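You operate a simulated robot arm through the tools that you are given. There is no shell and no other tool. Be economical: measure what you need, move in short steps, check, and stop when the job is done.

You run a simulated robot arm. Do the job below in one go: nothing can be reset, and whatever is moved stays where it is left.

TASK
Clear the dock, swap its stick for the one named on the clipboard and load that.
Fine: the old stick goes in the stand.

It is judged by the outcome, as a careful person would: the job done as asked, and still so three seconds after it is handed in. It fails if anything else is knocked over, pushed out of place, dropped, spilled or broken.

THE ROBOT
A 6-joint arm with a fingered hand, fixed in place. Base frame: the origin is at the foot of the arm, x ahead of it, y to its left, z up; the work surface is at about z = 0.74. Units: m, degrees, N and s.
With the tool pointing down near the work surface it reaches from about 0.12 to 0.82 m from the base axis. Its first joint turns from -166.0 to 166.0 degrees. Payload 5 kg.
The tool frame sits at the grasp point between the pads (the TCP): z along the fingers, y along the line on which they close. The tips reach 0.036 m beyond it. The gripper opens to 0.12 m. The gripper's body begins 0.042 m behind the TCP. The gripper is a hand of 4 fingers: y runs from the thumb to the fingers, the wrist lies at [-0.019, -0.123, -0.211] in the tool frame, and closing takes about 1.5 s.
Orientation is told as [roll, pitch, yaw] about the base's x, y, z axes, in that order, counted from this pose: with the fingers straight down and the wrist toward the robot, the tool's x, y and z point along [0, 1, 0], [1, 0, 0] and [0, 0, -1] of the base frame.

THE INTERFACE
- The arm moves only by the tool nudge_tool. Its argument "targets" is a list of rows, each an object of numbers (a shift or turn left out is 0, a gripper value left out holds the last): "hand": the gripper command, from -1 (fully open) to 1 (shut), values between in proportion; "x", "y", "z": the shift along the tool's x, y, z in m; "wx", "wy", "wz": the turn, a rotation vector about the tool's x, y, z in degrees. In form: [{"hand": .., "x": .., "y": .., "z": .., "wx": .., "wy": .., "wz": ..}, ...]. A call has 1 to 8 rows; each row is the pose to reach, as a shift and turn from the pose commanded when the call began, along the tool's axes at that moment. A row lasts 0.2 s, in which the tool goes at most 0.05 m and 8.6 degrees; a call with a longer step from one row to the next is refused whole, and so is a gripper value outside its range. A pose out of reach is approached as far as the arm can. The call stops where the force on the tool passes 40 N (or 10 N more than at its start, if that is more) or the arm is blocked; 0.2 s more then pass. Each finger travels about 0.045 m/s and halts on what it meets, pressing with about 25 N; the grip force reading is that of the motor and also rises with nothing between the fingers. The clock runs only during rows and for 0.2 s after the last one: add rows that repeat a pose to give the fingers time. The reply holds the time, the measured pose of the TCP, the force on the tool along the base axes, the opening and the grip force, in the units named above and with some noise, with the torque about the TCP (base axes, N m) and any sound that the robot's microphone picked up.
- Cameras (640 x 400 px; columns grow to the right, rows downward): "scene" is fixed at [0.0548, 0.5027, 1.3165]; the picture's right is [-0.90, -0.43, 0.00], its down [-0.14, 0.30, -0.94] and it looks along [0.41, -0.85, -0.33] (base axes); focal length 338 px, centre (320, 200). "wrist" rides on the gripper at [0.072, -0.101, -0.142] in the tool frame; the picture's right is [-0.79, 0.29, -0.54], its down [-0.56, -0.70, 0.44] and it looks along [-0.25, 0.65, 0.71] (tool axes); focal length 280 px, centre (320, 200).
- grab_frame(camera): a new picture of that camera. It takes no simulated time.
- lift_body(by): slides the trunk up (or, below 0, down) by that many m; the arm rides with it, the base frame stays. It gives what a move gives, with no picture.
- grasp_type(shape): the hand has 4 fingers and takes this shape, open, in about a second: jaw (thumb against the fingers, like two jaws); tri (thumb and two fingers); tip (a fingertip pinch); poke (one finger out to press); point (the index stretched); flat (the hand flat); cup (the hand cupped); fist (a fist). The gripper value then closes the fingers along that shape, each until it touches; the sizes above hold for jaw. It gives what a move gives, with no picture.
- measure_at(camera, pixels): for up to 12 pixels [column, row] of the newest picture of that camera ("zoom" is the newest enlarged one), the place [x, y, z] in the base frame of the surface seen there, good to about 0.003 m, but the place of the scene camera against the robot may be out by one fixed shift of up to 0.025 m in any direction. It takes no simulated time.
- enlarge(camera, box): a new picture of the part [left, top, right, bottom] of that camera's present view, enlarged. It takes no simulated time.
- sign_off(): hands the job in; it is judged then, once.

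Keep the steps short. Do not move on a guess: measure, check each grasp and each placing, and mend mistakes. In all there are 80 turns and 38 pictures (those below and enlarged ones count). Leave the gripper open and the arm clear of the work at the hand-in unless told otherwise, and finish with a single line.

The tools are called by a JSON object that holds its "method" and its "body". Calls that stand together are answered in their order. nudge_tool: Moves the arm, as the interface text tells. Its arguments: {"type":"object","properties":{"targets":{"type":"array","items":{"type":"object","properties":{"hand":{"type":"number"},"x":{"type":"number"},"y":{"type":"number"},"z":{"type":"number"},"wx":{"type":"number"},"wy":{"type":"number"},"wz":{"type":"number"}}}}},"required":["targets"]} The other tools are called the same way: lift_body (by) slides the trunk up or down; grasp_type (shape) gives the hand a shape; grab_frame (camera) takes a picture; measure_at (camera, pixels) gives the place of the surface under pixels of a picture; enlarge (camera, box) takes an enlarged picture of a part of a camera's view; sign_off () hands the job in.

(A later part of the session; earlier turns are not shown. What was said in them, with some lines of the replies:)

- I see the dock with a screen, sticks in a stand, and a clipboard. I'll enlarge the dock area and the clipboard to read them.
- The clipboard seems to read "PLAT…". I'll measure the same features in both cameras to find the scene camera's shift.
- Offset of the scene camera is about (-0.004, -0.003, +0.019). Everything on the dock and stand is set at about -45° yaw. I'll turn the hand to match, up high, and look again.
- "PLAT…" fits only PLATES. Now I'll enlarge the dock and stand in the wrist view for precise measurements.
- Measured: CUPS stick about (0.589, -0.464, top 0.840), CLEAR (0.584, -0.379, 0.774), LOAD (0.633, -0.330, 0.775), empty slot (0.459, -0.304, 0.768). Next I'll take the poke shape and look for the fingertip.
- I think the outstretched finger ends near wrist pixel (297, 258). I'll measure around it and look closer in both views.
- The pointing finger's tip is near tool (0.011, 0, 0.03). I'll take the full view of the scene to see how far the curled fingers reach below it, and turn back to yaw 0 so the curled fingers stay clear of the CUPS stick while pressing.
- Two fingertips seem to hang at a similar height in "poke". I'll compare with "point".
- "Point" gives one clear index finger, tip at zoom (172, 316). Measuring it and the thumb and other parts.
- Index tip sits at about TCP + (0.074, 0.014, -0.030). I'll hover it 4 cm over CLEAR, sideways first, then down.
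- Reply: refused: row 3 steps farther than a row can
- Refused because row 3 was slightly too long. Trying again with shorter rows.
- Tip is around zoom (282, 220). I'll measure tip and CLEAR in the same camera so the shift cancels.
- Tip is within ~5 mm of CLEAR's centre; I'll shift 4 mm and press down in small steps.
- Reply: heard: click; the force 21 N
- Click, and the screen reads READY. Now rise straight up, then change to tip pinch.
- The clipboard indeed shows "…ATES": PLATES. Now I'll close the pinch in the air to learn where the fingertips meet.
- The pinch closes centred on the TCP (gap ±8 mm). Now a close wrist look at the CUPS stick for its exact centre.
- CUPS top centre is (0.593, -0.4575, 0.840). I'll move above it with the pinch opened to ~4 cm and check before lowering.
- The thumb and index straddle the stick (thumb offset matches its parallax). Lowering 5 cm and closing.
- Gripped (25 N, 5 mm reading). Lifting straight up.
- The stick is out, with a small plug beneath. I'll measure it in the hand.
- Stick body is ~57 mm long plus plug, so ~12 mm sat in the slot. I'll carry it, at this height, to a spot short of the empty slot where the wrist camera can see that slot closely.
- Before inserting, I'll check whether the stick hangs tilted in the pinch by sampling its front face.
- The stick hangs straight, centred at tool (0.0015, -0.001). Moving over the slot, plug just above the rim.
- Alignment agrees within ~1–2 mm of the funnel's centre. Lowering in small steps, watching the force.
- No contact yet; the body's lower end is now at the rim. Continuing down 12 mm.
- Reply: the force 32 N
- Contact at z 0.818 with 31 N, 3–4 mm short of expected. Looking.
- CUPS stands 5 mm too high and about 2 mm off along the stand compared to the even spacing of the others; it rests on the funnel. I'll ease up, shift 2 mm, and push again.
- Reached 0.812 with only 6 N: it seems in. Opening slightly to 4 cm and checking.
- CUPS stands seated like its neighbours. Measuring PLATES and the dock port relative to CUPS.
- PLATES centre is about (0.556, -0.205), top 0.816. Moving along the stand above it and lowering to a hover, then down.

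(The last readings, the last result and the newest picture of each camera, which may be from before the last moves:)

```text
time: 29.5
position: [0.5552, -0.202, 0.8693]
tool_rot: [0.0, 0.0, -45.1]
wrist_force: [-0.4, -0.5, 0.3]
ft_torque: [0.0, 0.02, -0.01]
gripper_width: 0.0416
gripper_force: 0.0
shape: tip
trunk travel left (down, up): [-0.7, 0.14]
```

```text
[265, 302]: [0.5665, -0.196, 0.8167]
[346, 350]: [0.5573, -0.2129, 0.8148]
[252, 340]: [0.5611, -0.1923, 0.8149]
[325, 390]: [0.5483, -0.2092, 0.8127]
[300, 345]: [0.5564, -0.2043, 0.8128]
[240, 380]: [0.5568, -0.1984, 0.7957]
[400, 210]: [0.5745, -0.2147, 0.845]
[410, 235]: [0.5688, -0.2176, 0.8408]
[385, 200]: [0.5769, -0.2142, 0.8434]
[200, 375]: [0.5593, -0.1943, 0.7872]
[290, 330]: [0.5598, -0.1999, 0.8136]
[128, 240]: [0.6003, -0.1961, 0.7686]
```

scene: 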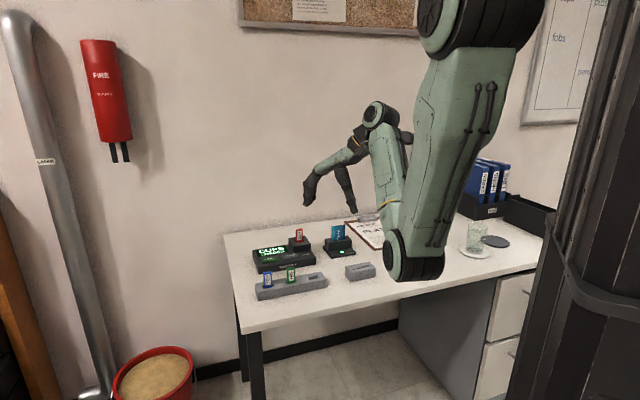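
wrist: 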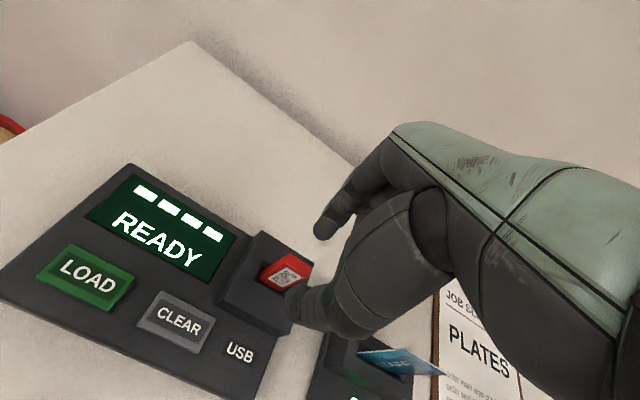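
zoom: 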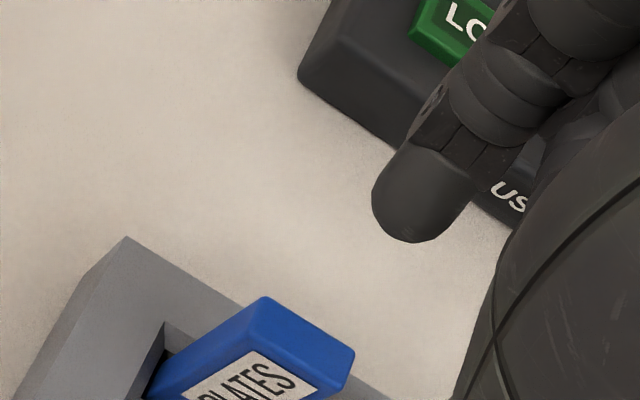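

Stick top centre (0.558, -0.203): within 2 mm of the pinch. Shifting 2 mm, lowering and closing.

{"method": "nudge_tool", "body": {"targets": [{"x": 0.002, "y": 0.001, "z": 0.02}, {"x": 0.002, "y": 0.001, "z": 0.04}, {"x": 0.002, "y": 0.001, "z": 0.053}, {"x": 0.002, "y": 0.001, "z": 0.053}]}}

{"method": "nudge_tool", "body": {"targets": [{"hand": 1}, {"hand": 1}, {"hand": 1}, {"hand": 1}, {"hand": 1}]}}

{"method": "nudge_tool", "body": {"targets": [{"z": -0.01}, {"z": -0.03}, {"z": -0.06}, {"z": -0.1}, {"z": -0.13}, {"z": -0.13}]}}

```text
time: 30.5
position: [0.5582, -0.2037, 0.8143]
tool_rot: [-0.1, 0.0, -44.9]
wrist_force: [0.2, 0.4, 0.3]
ft_torque: [-0.01, -0.04, 0.01]
gripper_width: 0.0417
gripper_force: 0.0
shape: tip
trunk travel left (down, up): [-0.7, 0.14]
```

```text
time: 31.7
position: [0.5572, -0.2042, 0.8152]
tool_rot: [0.0, 0.0, -45.0]
wrist_force: [1.4, -0.1, 0.2]
ft_torque: [-0.04, -0.05, 0.02]
gripper_width: 0.005
gripper_force: 24.9
shape: tip
trunk travel left (down, up): [-0.7, 0.14]
```

```text
time: 33.1
position: [0.559, -0.2014, 0.9446]
tool_rot: [0.0, 0.0, -44.9]
wrist_force: [-0.4, 0.2, -0.2]
ft_torque: [0.0, 0.01, 0.02]
gripper_width: 0.0052
gripper_force: 25.1
shape: tip
trunk travel left (down, up): [-0.7, 0.14]
```

Held (25 N). Carrying it to a look-out point 10 cm short of the empty port.

{"method": "nudge_tool", "body": {"targets": [{"x": -0.031, "y": 0.021}, {"x": -0.062, "y": 0.042}, {"x": -0.094, "y": 0.063}, {"x": -0.125, "y": 0.084}, {"x": -0.156, "y": 0.105}, {"x": -0.156, "y": 0.105}]}}

{"method": "enlarge", "body": {"camera": "wrist", "box": [210, 160, 386, 270]}}

```text
time: 34.5
position: [0.5189, -0.3875, 0.9463]
tool_rot: [0.0, 0.0, -44.9]
wrist_force: [0.2, 0.0, -0.4]
ft_torque: [-0.01, -0.02, -0.02]
gripper_width: 0.0051
gripper_force: 25.5
shape: tip
trunk travel left (down, up): [-0.7, 0.14]
```

```text
3.64 times, centred on (298, 215) of wrist
```

zoom: 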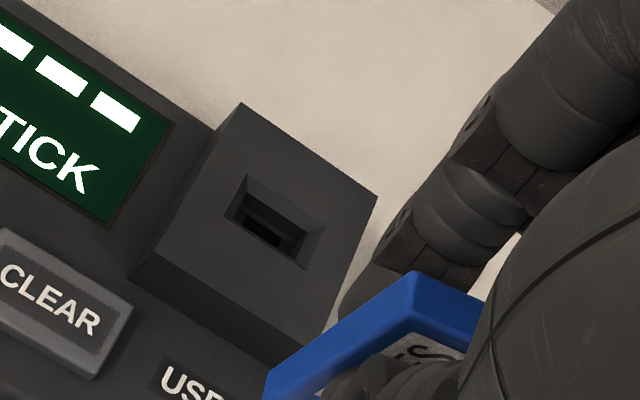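

{"method": "measure_at", "body": {"camera": "zoom", "pixels": [[248, 173], [327, 223], [302, 272], [222, 215], [241, 104], [375, 197], [136, 270], [262, 225], [300, 250], [245, 205], [278, 215], [255, 240]]}}

{"method": "measure_at", "body": {"camera": "zoom", "pixels": [[413, 277], [474, 307], [408, 316], [460, 328], [395, 325], [375, 340], [355, 352], [335, 365], [315, 380], [350, 318], [300, 352], [380, 300]]}}

```text
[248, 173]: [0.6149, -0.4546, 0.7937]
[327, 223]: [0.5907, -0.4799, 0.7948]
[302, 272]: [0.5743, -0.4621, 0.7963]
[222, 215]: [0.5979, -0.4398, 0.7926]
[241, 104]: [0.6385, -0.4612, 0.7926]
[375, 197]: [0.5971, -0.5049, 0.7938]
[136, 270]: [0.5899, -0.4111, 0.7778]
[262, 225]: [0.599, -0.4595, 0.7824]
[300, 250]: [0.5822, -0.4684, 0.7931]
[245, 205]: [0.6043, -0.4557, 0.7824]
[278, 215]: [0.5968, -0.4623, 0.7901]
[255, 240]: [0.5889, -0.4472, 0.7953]
```

```text
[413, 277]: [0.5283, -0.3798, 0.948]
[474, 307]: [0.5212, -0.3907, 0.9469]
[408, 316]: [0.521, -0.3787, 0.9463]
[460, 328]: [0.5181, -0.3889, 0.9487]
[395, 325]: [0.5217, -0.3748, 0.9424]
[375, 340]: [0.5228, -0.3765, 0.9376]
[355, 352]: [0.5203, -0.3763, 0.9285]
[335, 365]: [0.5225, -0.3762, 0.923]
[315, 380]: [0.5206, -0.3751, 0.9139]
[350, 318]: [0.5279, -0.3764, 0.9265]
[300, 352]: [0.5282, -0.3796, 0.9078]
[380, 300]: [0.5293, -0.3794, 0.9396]
```

Port funnel centre (0.594, -0.459), stick face references agree: shift needed is about 0.105 m forward. Moving over the port and lowering until the plug is just above the rim.

{"method": "nudge_tool", "body": {"targets": [{"x": 0, "y": 0.035}, {"x": -0.0005, "y": 0.07}, {"x": -0.0005, "y": 0.1052}, {"x": -0.0005, "y": 0.1052, "z": 0.04}, {"x": -0.0005, "y": 0.1052, "z": 0.075}, {"x": -0.0005, "y": 0.1052, "z": 0.09}, {"x": -0.0005, "y": 0.1052, "z": 0.094}, {"x": -0.0005, "y": 0.1052, "z": 0.094}]}}

{"method": "nudge_tool", "body": {"targets": [{"z": 0.003}, {"z": 0.006}, {"z": 0.009}, {"z": 0.012}, {"z": 0.014}, {"z": 0.014}]}}

```text
time: 36.3
position: [0.5971, -0.4622, 0.8514]
tool_rot: [0.0, 0.0, -45.0]
wrist_force: [0.6, 1.1, 1.0]
ft_torque: [0.04, 0.01, -0.05]
gripper_width: 0.0051
gripper_force: 24.5
shape: tip
trunk travel left (down, up): [-0.7, 0.14]
```

```text
time: 37.7
position: [0.5964, -0.4598, 0.8437]
tool_rot: [-0.1, -0.6, -44.8]
wrist_force: [7.1, 14.6, 37.9]
ft_torque: [0.37, -0.19, 0.04]
gripper_width: 0.0075
gripper_force: 25.4
shape: tip
trunk travel left (down, up): [-0.7, 0.14]
```

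Stopped ~4 mm high; the sideways force points to +x, -y of the tool, and the TCP is also ~3 mm past where CUPS was gripped. Easing up, shifting, and pressing again.

{"method": "nudge_tool", "body": {"targets": [{"z": -0.01}, {"x": 0.001, "y": -0.0025, "z": -0.01}, {"x": 0.001, "y": -0.0025, "z": -0.006}, {"x": 0.001, "y": -0.0025, "z": -0.003}, {"x": 0.001, "y": -0.0025, "z": 0}, {"x": 0.001, "y": -0.0025, "z": 0}]}}

```text
time: 39.1
position: [0.5949, -0.4616, 0.8443]
tool_rot: [0.0, -0.6, -45.0]
wrist_force: [4.9, 2.5, 33.9]
ft_torque: [0.02, -0.15, -0.05]
gripper_width: 0.0068
gripper_force: 24.7
shape: tip
trunk travel left (down, up): [-0.7, 0.14]
```

Sideways force fell and now is mostly +x. One more small shift of +2 mm in x.

{"method": "nudge_tool", "body": {"targets": [{"z": -0.01}, {"x": 0.002, "y": 0.0005, "z": -0.01}, {"x": 0.002, "y": 0.0005, "z": -0.006}, {"x": 0.002, "y": 0.0005, "z": -0.003}, {"x": 0.002, "y": 0.0005, "z": 0}, {"x": 0.002, "y": 0.0005, "z": 0}]}}

```text
time: 40.5
position: [0.5969, -0.4579, 0.8416]
tool_rot: [0.0, -0.4, -44.9]
wrist_force: [8.8, 9.3, 21.8]
ft_torque: [0.19, -0.18, 0.04]
gripper_width: 0.0068
gripper_force: 25.0
shape: tip
trunk travel left (down, up): [-0.7, 0.14]
```

Better: z 0.8416, but still pushed +x. A look to judge the alignment.

{"method": "enlarge", "body": {"camera": "scene", "box": [270, 218, 326, 253]}}

```text
11.43 times, centred on (298, 236) of scene
```

zoom: 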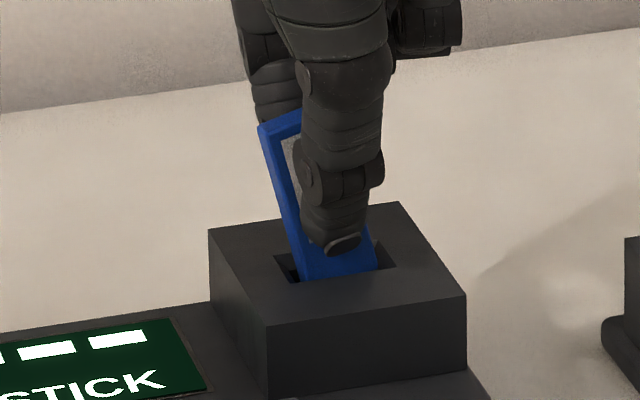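

The stick has swung in the pinch: its top leans left (+x), bottom right. I'll measure the tilt.

{"method": "measure_at", "body": {"camera": "zoom", "pixels": [[266, 135], [272, 155], [278, 180], [287, 215], [295, 245], [301, 270], [303, 277], [375, 262], [340, 268], [296, 122], [276, 257], [396, 265]]}}

```text
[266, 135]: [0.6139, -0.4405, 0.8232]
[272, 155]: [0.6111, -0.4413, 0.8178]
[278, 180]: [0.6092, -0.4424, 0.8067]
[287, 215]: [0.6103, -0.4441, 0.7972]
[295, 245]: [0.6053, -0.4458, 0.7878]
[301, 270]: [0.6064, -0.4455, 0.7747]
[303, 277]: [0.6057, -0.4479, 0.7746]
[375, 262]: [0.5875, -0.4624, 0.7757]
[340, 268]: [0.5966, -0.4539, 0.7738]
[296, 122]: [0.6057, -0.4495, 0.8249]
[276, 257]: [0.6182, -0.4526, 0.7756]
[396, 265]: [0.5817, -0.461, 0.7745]
```

Tilt is ~12.5° about the closing axis, though its base is centred on the funnel. I'll lift clear, counter-rotate the hand 12.5° with a 9.5 mm compensating shift, and look.

{"method": "nudge_tool", "body": {"targets": [{"z": -0.01}, {"z": -0.03}, {"z": -0.04}, {"x": -0.005, "z": -0.04, "wy": 6.3}, {"x": -0.0095, "z": -0.04, "wy": 12.5}, {"x": -0.0095, "z": -0.04, "wy": 12.5}]}}

{"method": "enlarge", "body": {"camera": "scene", "box": [270, 210, 334, 250]}}

```text
time: 41.9
position: [0.5904, -0.4655, 0.8767]
tool_rot: [12.6, 0.0, -44.8]
wrist_force: [0.2, -0.6, -0.6]
ft_torque: [-0.04, -0.01, 0.02]
gripper_width: 0.0059
gripper_force: 25.1
shape: tip
trunk travel left (down, up): [-0.7, 0.14]
```

```text
10.00 times, centred on (302, 230) of scene
```

zoom: 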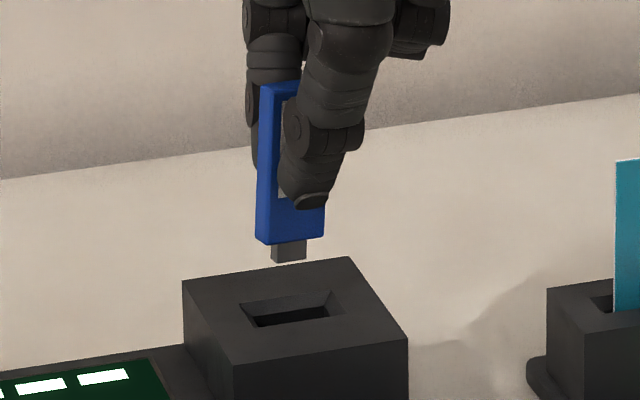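

{"method": "measure_at", "body": {"camera": "zoom", "pixels": [[265, 100], [263, 130], [262, 160], [261, 200], [259, 235], [270, 236], [318, 230], [275, 255], [303, 251], [288, 254], [290, 225], [272, 95]]}}

{"method": "measure_at", "body": {"camera": "zoom", "pixels": [[238, 303], [329, 289], [346, 314], [258, 328], [295, 292], [304, 322], [248, 315], [338, 300], [290, 318], [183, 285], [348, 260], [407, 340]]}}

```text
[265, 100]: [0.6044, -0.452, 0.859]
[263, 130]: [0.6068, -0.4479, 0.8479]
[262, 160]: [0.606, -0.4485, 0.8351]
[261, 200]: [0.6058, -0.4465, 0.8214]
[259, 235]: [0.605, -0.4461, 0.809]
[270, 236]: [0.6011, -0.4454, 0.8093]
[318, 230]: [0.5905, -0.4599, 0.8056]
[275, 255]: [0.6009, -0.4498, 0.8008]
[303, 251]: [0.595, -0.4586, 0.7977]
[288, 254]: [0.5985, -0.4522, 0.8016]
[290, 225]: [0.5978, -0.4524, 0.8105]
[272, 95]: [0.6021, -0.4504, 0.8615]
```

```text
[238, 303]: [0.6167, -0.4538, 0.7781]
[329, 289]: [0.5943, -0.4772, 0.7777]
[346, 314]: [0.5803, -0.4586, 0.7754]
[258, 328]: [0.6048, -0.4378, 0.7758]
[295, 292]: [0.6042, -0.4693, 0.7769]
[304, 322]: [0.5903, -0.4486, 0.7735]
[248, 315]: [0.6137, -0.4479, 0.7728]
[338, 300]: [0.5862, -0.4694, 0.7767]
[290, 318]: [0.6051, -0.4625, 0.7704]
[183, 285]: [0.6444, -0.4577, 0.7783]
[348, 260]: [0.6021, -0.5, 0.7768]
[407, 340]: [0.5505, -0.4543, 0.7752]
```

Upright and centred within 1 mm (stick p 0.101/q 0.746 vs funnel 0.1005/0.7466). Lowering vertically; in the tilted axes down is (x -0.2164, z 0.976) per metre.

{"method": "nudge_tool", "body": {"targets": [{"x": -0.0028, "z": 0.0098}, {"x": -0.0049, "z": 0.0195}, {"x": -0.006, "z": 0.0244}, {"x": -0.007, "z": 0.0293}, {"x": -0.0077, "z": 0.0322}, {"x": -0.0084, "z": 0.0351}, {"x": -0.009, "z": 0.038}, {"x": -0.009, "z": 0.038}]}}

```text
time: 43.7
position: [0.5888, -0.4658, 0.8423]
tool_rot: [12.4, -0.4, -45.0]
wrist_force: [1.4, -0.8, 25.3]
ft_torque: [0.13, -0.16, -0.05]
gripper_width: 0.0067
gripper_force: 25.5
shape: tip
trunk travel left (down, up): [-0.7, 0.14]
```

Blocked ~5 mm high with almost no side force — probably a small lip. I'll ease the pressure and try ±1.5 mm across the thin direction.

{"method": "nudge_tool", "body": {"targets": [{"x": 0.0008, "z": -0.0037}, {"x": 0.0008, "y": 0.0015, "z": -0.0037}, {"x": 0.0004, "y": 0.0015, "z": -0.0018}, {"x": 0, "y": 0.0015, "z": 0}, {"x": 0, "y": 0.0015, "z": 0}]}}

{"method": "nudge_tool", "body": {"targets": [{"x": 0.0008, "z": -0.0037}, {"x": 0.0008, "y": -0.003, "z": -0.0037}, {"x": 0.0004, "y": -0.003, "z": -0.0018}, {"x": 0, "y": -0.003, "z": 0}, {"x": 0, "y": -0.003, "z": 0}]}}

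```text
time: 44.9
position: [0.59, -0.4668, 0.8427]
tool_rot: [12.5, -0.4, -45.0]
wrist_force: [1.7, 0.2, 29.1]
ft_torque: [0.18, -0.06, 0.02]
gripper_width: 0.0072
gripper_force: 25.1
shape: tip
trunk travel left (down, up): [-0.7, 0.14]
```

```text
time: 46.1
position: [0.5863, -0.4643, 0.8425]
tool_rot: [12.5, -0.4, -45.0]
wrist_force: [4.8, -3.3, 27.4]
ft_torque: [-0.02, -0.34, -0.08]
gripper_width: 0.0067
gripper_force: 24.6
shape: tip
trunk travel left (down, up): [-0.7, 0.14]
```

Force shows y was about right; return to +0.5 mm there and try +1.5 mm along x.

{"method": "nudge_tool", "body": {"targets": [{"x": 0.0015, "y": 0.002, "z": -0.006}, {"x": 0.0028, "y": 0.002, "z": -0.006}, {"x": 0.002, "y": 0.002, "z": -0.0025}, {"x": 0.0015, "y": 0.002, "z": 0.0003}, {"x": 0.0015, "y": 0.002, "z": 0.0003}]}}

```text
time: 47.3
position: [0.591, -0.4658, 0.8428]
tool_rot: [12.5, -0.3, -45.0]
wrist_force: [1.3, -0.9, 25.7]
ft_torque: [0.04, -0.07, -0.02]
gripper_width: 0.0071
gripper_force: 25.1
shape: tip
trunk travel left (down, up): [-0.7, 0.14]
```

Same height with no side force; I'll look and measure the stick's height against the port.

{"method": "enlarge", "body": {"camera": "scene", "box": [270, 214, 326, 249]}}

```text
11.43 times, centred on (298, 232) of scene
```

zoom: 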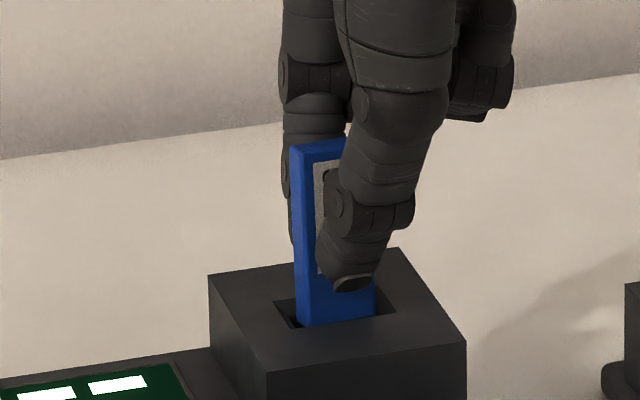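

{"method": "measure_at", "body": {"camera": "zoom", "pixels": [[300, 162], [305, 152], [298, 180], [300, 240], [301, 290], [302, 315], [312, 320], [370, 312], [340, 318], [275, 300], [380, 285], [393, 310]]}}

```text
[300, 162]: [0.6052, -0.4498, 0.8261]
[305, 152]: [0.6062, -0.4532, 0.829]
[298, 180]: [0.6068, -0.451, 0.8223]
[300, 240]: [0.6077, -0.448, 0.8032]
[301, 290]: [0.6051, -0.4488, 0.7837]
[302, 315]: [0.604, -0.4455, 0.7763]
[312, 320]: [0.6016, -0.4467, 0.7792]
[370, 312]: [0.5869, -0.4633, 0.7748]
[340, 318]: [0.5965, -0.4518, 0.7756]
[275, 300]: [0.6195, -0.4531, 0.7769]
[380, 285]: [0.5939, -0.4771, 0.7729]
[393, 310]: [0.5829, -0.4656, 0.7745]
```

It's still ~6 mm high. I'll check for lean in the thin direction using the front face's left strip.

{"method": "measure_at", "body": {"camera": "zoom", "pixels": [[309, 170], [310, 190], [310, 210], [310, 230], [311, 250], [312, 270], [312, 290], [312, 305], [325, 158], [325, 310], [350, 305], [365, 305]]}}

```text
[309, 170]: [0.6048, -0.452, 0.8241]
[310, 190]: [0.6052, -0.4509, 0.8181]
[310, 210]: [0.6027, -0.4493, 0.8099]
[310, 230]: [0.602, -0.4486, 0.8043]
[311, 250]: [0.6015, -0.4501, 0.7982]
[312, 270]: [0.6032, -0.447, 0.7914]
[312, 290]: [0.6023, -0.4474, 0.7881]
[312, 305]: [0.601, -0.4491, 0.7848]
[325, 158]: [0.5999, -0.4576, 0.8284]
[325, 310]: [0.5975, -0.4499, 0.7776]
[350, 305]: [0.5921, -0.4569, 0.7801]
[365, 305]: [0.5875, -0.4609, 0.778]
```

The stick leans ~6–7° in the thin direction (bottom toward the thumb side). I'll back off, rotate the hand -6° about tool x with compensation, add 1 mm in x, and press gently.

{"method": "nudge_tool", "body": {"targets": [{"x": 0.002, "z": -0.01}, {"x": 0.003, "y": -0.0038, "z": -0.01, "wx": -6}, {"x": 0.003, "y": -0.0038, "z": -0.01, "wx": -6}, {"x": 0.002, "y": -0.0038, "z": -0.005, "wx": -6}, {"x": 0.0015, "y": -0.0038, "z": -0.0025, "wx": -6}, {"x": 0.001, "y": -0.0038, "z": 0, "wx": -6}, {"x": 0.001, "y": -0.0038, "z": 0, "wx": -6}]}}

```text
time: 48.9
position: [0.5885, -0.4622, 0.8393]
tool_rot: [12.6, -5.9, -46.3]
wrist_force: [-2.9, 3.3, -0.3]
ft_torque: [0.14, 0.17, -0.02]
gripper_width: 0.0063
gripper_force: 24.8
shape: tip
trunk travel left (down, up): [-0.7, 0.14]
```

It dropped in: z 0.8393, no vertical load. Pushing the last few millimetres.

{"method": "nudge_tool", "body": {"targets": [{"x": -0.0004, "y": -0.0002, "z": 0.002}, {"x": -0.0008, "y": -0.0004, "z": 0.0039}, {"x": -0.0011, "y": -0.0005, "z": 0.0055}, {"x": -0.0013, "y": -0.0006, "z": 0.0065}, {"x": -0.0013, "y": -0.0006, "z": 0.0065}]}}

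```text
time: 50.1
position: [0.5885, -0.4617, 0.8372]
tool_rot: [12.6, -6.2, -46.3]
wrist_force: [-4.4, 5.8, 14.3]
ft_torque: [0.15, 0.07, -0.03]
gripper_width: 0.0065
gripper_force: 25.0
shape: tip
trunk travel left (down, up): [-0.7, 0.14]
```

Bottomed at 14 N. Relieving the press, opening gradually, and lifting vertically.

{"method": "nudge_tool", "body": {"targets": [{"x": 0.0009, "y": 0.0004, "z": -0.004}, {"x": 0.0009, "y": 0.0004, "z": -0.004, "hand": 0.7}, {"x": 0.0009, "y": 0.0004, "z": -0.004, "hand": 0.4}, {"x": 0.0009, "y": 0.0004, "z": -0.004, "hand": 0.2}, {"x": 0.0009, "y": 0.0004, "z": -0.004, "hand": 0.2}, {"x": 0.0065, "y": 0.0031, "z": -0.029}, {"x": 0.0152, "y": 0.0073, "z": -0.068}, {"x": 0.024, "y": 0.0115, "z": -0.107}]}}

{"method": "enlarge", "body": {"camera": "scene", "box": [240, 205, 352, 275]}}

```text
time: 51.9
position: [0.5884, -0.462, 0.9456]
tool_rot: [12.6, -5.8, -46.3]
wrist_force: [0.3, 0.9, -0.4]
ft_torque: [-0.02, 0.01, 0.03]
gripper_width: 0.0479
gripper_force: 0.0
shape: tip
trunk travel left (down, up): [-0.7, 0.14]
```

```text
5.71 times, centred on (296, 240) of scene
```

zoom: 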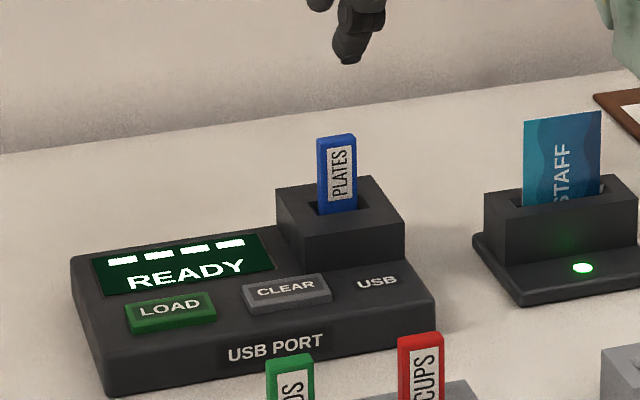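

PLATES is seated upright and the screen says READY. Rising and returning the hand to its plain orientation.

{"method": "nudge_tool", "body": {"targets": [{"x": 0.008, "y": 0.004, "z": -0.036}, {"x": 0.016, "y": 0.0078, "z": -0.073}, {"x": 0.016, "y": 0.0078, "z": -0.073, "wx": 6}, {"x": 0.016, "y": 0.0078, "z": -0.073, "wx": 6}]}}

{"method": "nudge_tool", "body": {"targets": [{"wy": -6.3}, {"wy": -12.5}, {"wy": -12.5}]}}

{"method": "nudge_tool", "body": {"targets": [{"wz": -8}, {"wz": -16}, {"wz": -24}, {"wz": -32}, {"wz": -40}, {"wz": -45}, {"wz": -45}]}}

{"method": "grasp_type", "body": {"shape": "point"}}

```text
time: 52.9
position: [0.5901, -0.4627, 1.0187]
tool_rot: [12.5, 0.0, -45.0]
wrist_force: [-0.2, 0.2, -0.8]
ft_torque: [0.01, -0.03, 0.03]
gripper_width: 0.048
gripper_force: 0.1
shape: tip
trunk travel left (down, up): [-0.7, 0.14]
```

```text
time: 53.7
position: [0.5893, -0.465, 1.0165]
tool_rot: [0.0, 0.0, -45.0]
wrist_force: [-0.5, -0.2, -0.3]
ft_torque: [0.01, 0.02, 0.02]
gripper_width: 0.0479
gripper_force: 0.1
shape: tip
trunk travel left (down, up): [-0.7, 0.14]
```

```text
time: 55.3
position: [0.5896, -0.4627, 1.0178]
tool_rot: [-0.1, 0.0, 0.1]
wrist_force: [0.5, 0.3, -0.8]
ft_torque: [0.01, 0.02, 0.01]
gripper_width: 0.0477
gripper_force: 0.1
shape: tip
trunk travel left (down, up): [-0.7, 0.14]
```

```text
time: 56.2
position: [0.5892, -0.4632, 1.0174]
tool_rot: [0.0, 0.1, -0.1]
wrist_force: [-0.7, -0.7, 0.6]
ft_torque: [-0.02, 0.0, -0.02]
gripper_width: 0.115
gripper_force: 0.2
shape: point
trunk travel left (down, up): [-0.7, 0.14]
```

The width reads differently from before because the hand value was 0.2, so I'll command -1 to restore the earlier pointing shape, and move over LOAD by the known offset from CLEAR.

{"method": "nudge_tool", "body": {"targets": [{"hand": -1, "x": 0.04, "y": -0.009}, {"x": 0.08, "y": -0.018}, {"x": 0.1185, "y": -0.026}, {"x": 0.1185, "y": -0.026, "z": 0.04}, {"x": 0.1185, "y": -0.026, "z": 0.08}, {"x": 0.1185, "y": -0.026, "z": 0.12}, {"x": 0.1185, "y": -0.026, "z": 0.15}, {"x": 0.1185, "y": -0.026, "z": 0.15}]}}

{"method": "enlarge", "body": {"camera": "scene", "box": [234, 205, 346, 275]}}

```text
time: 58.0
position: [0.5638, -0.3445, 0.8661]
tool_rot: [0.0, 0.0, 0.0]
wrist_force: [-0.9, -0.4, 0.7]
ft_torque: [-0.02, 0.01, 0.0]
gripper_width: 0.1154
gripper_force: 0.1
shape: point
trunk travel left (down, up): [-0.7, 0.14]
```

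```text
5.71 times, centred on (290, 240) of scene
```

zoom: 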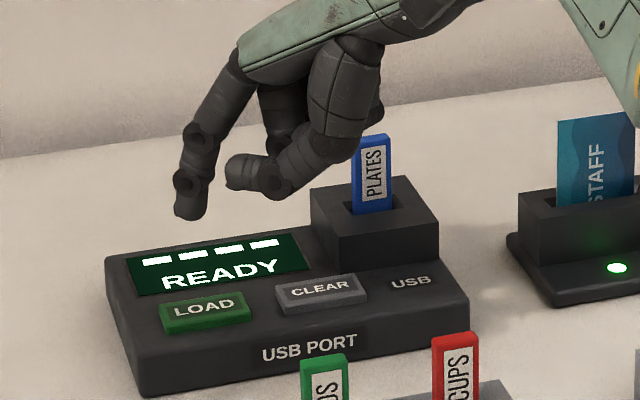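

{"method": "measure_at", "body": {"camera": "zoom", "pixels": [[190, 216], [190, 205], [178, 212], [202, 212], [205, 307], [205, 300], [205, 316], [245, 167]]}}

```text
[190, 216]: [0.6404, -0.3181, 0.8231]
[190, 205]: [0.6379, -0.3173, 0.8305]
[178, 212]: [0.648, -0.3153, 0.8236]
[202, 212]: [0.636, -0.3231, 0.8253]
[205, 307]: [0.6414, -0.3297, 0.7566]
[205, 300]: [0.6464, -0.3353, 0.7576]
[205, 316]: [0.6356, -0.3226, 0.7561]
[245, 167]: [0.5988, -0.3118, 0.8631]
```

Tip is right above LOAD. Pressing down.

{"method": "nudge_tool", "body": {"targets": [{"x": -0.003, "z": 0.03}, {"x": -0.003, "z": 0.055}, {"x": -0.003, "z": 0.064}, {"x": -0.003, "z": 0.068}, {"x": -0.003, "z": 0.071}, {"x": -0.003, "z": 0.071}]}}

```text
time: 59.4
position: [0.5619, -0.348, 0.7978]
tool_rot: [-0.1, -0.2, 0.1]
wrist_force: [-2.9, -0.9, 10.7]
ft_torque: [0.18, -0.82, -0.01]
gripper_width: 0.0
gripper_force: 0.0
shape: point
trunk travel left (down, up): [-0.7, 0.14]
heard: click
```

Click heard. Lifting away, moving clear, opening the hand, then the final look.

{"method": "nudge_tool", "body": {"targets": [{"z": -0.045}, {"z": -0.09}, {"z": -0.135}, {"z": -0.18}, {"z": -0.225}, {"z": -0.24, "y": -0.04}, {"z": -0.24, "y": -0.085}, {"z": -0.24, "y": -0.13}]}}

{"method": "grasp_type", "body": {"shape": "jaw"}}

{"method": "enlarge", "body": {"camera": "scene", "box": [234, 205, 394, 305]}}

```text
time: 61.2
position: [0.4331, -0.3483, 1.0368]
tool_rot: [0.0, -0.1, 0.0]
wrist_force: [-0.5, 0.1, 0.5]
ft_torque: [0.03, -0.06, -0.02]
gripper_width: 0.0001
gripper_force: 0.2
shape: point
trunk travel left (down, up): [-0.7, 0.14]
```

```text
time: 62.1
position: [0.4354, -0.3487, 1.036]
tool_rot: [0.0, 0.1, 0.0]
wrist_force: [0.6, 0.5, -0.5]
ft_torque: [-0.02, -0.01, -0.01]
gripper_width: 0.1195
gripper_force: 0.1
shape: jaw
trunk travel left (down, up): [-0.7, 0.14]
```

```text
4.00 times, centred on (314, 255) of scene
```

zoom: 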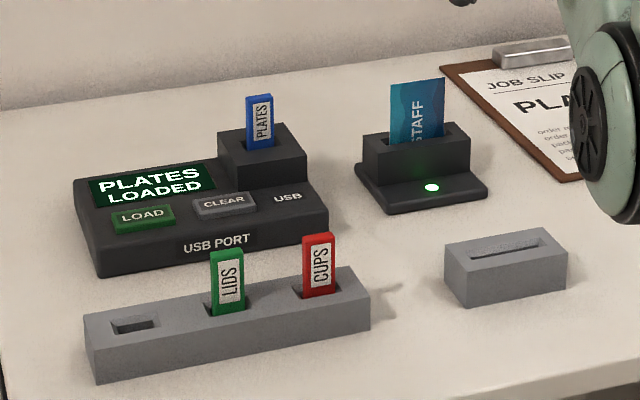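

The screen reads PLATES LOADED, CUPS is in the stand, nothing else has moved, and the hand is open and clear. Handing in.

{"method": "sign_off", "body": {}}

```text
The job is handed in.
```

Done: I cleared the dock, put the CUPS stick in the stand, and put PLATES (named on the clipboard) in the dock, which now reads "PLATES LOADED".
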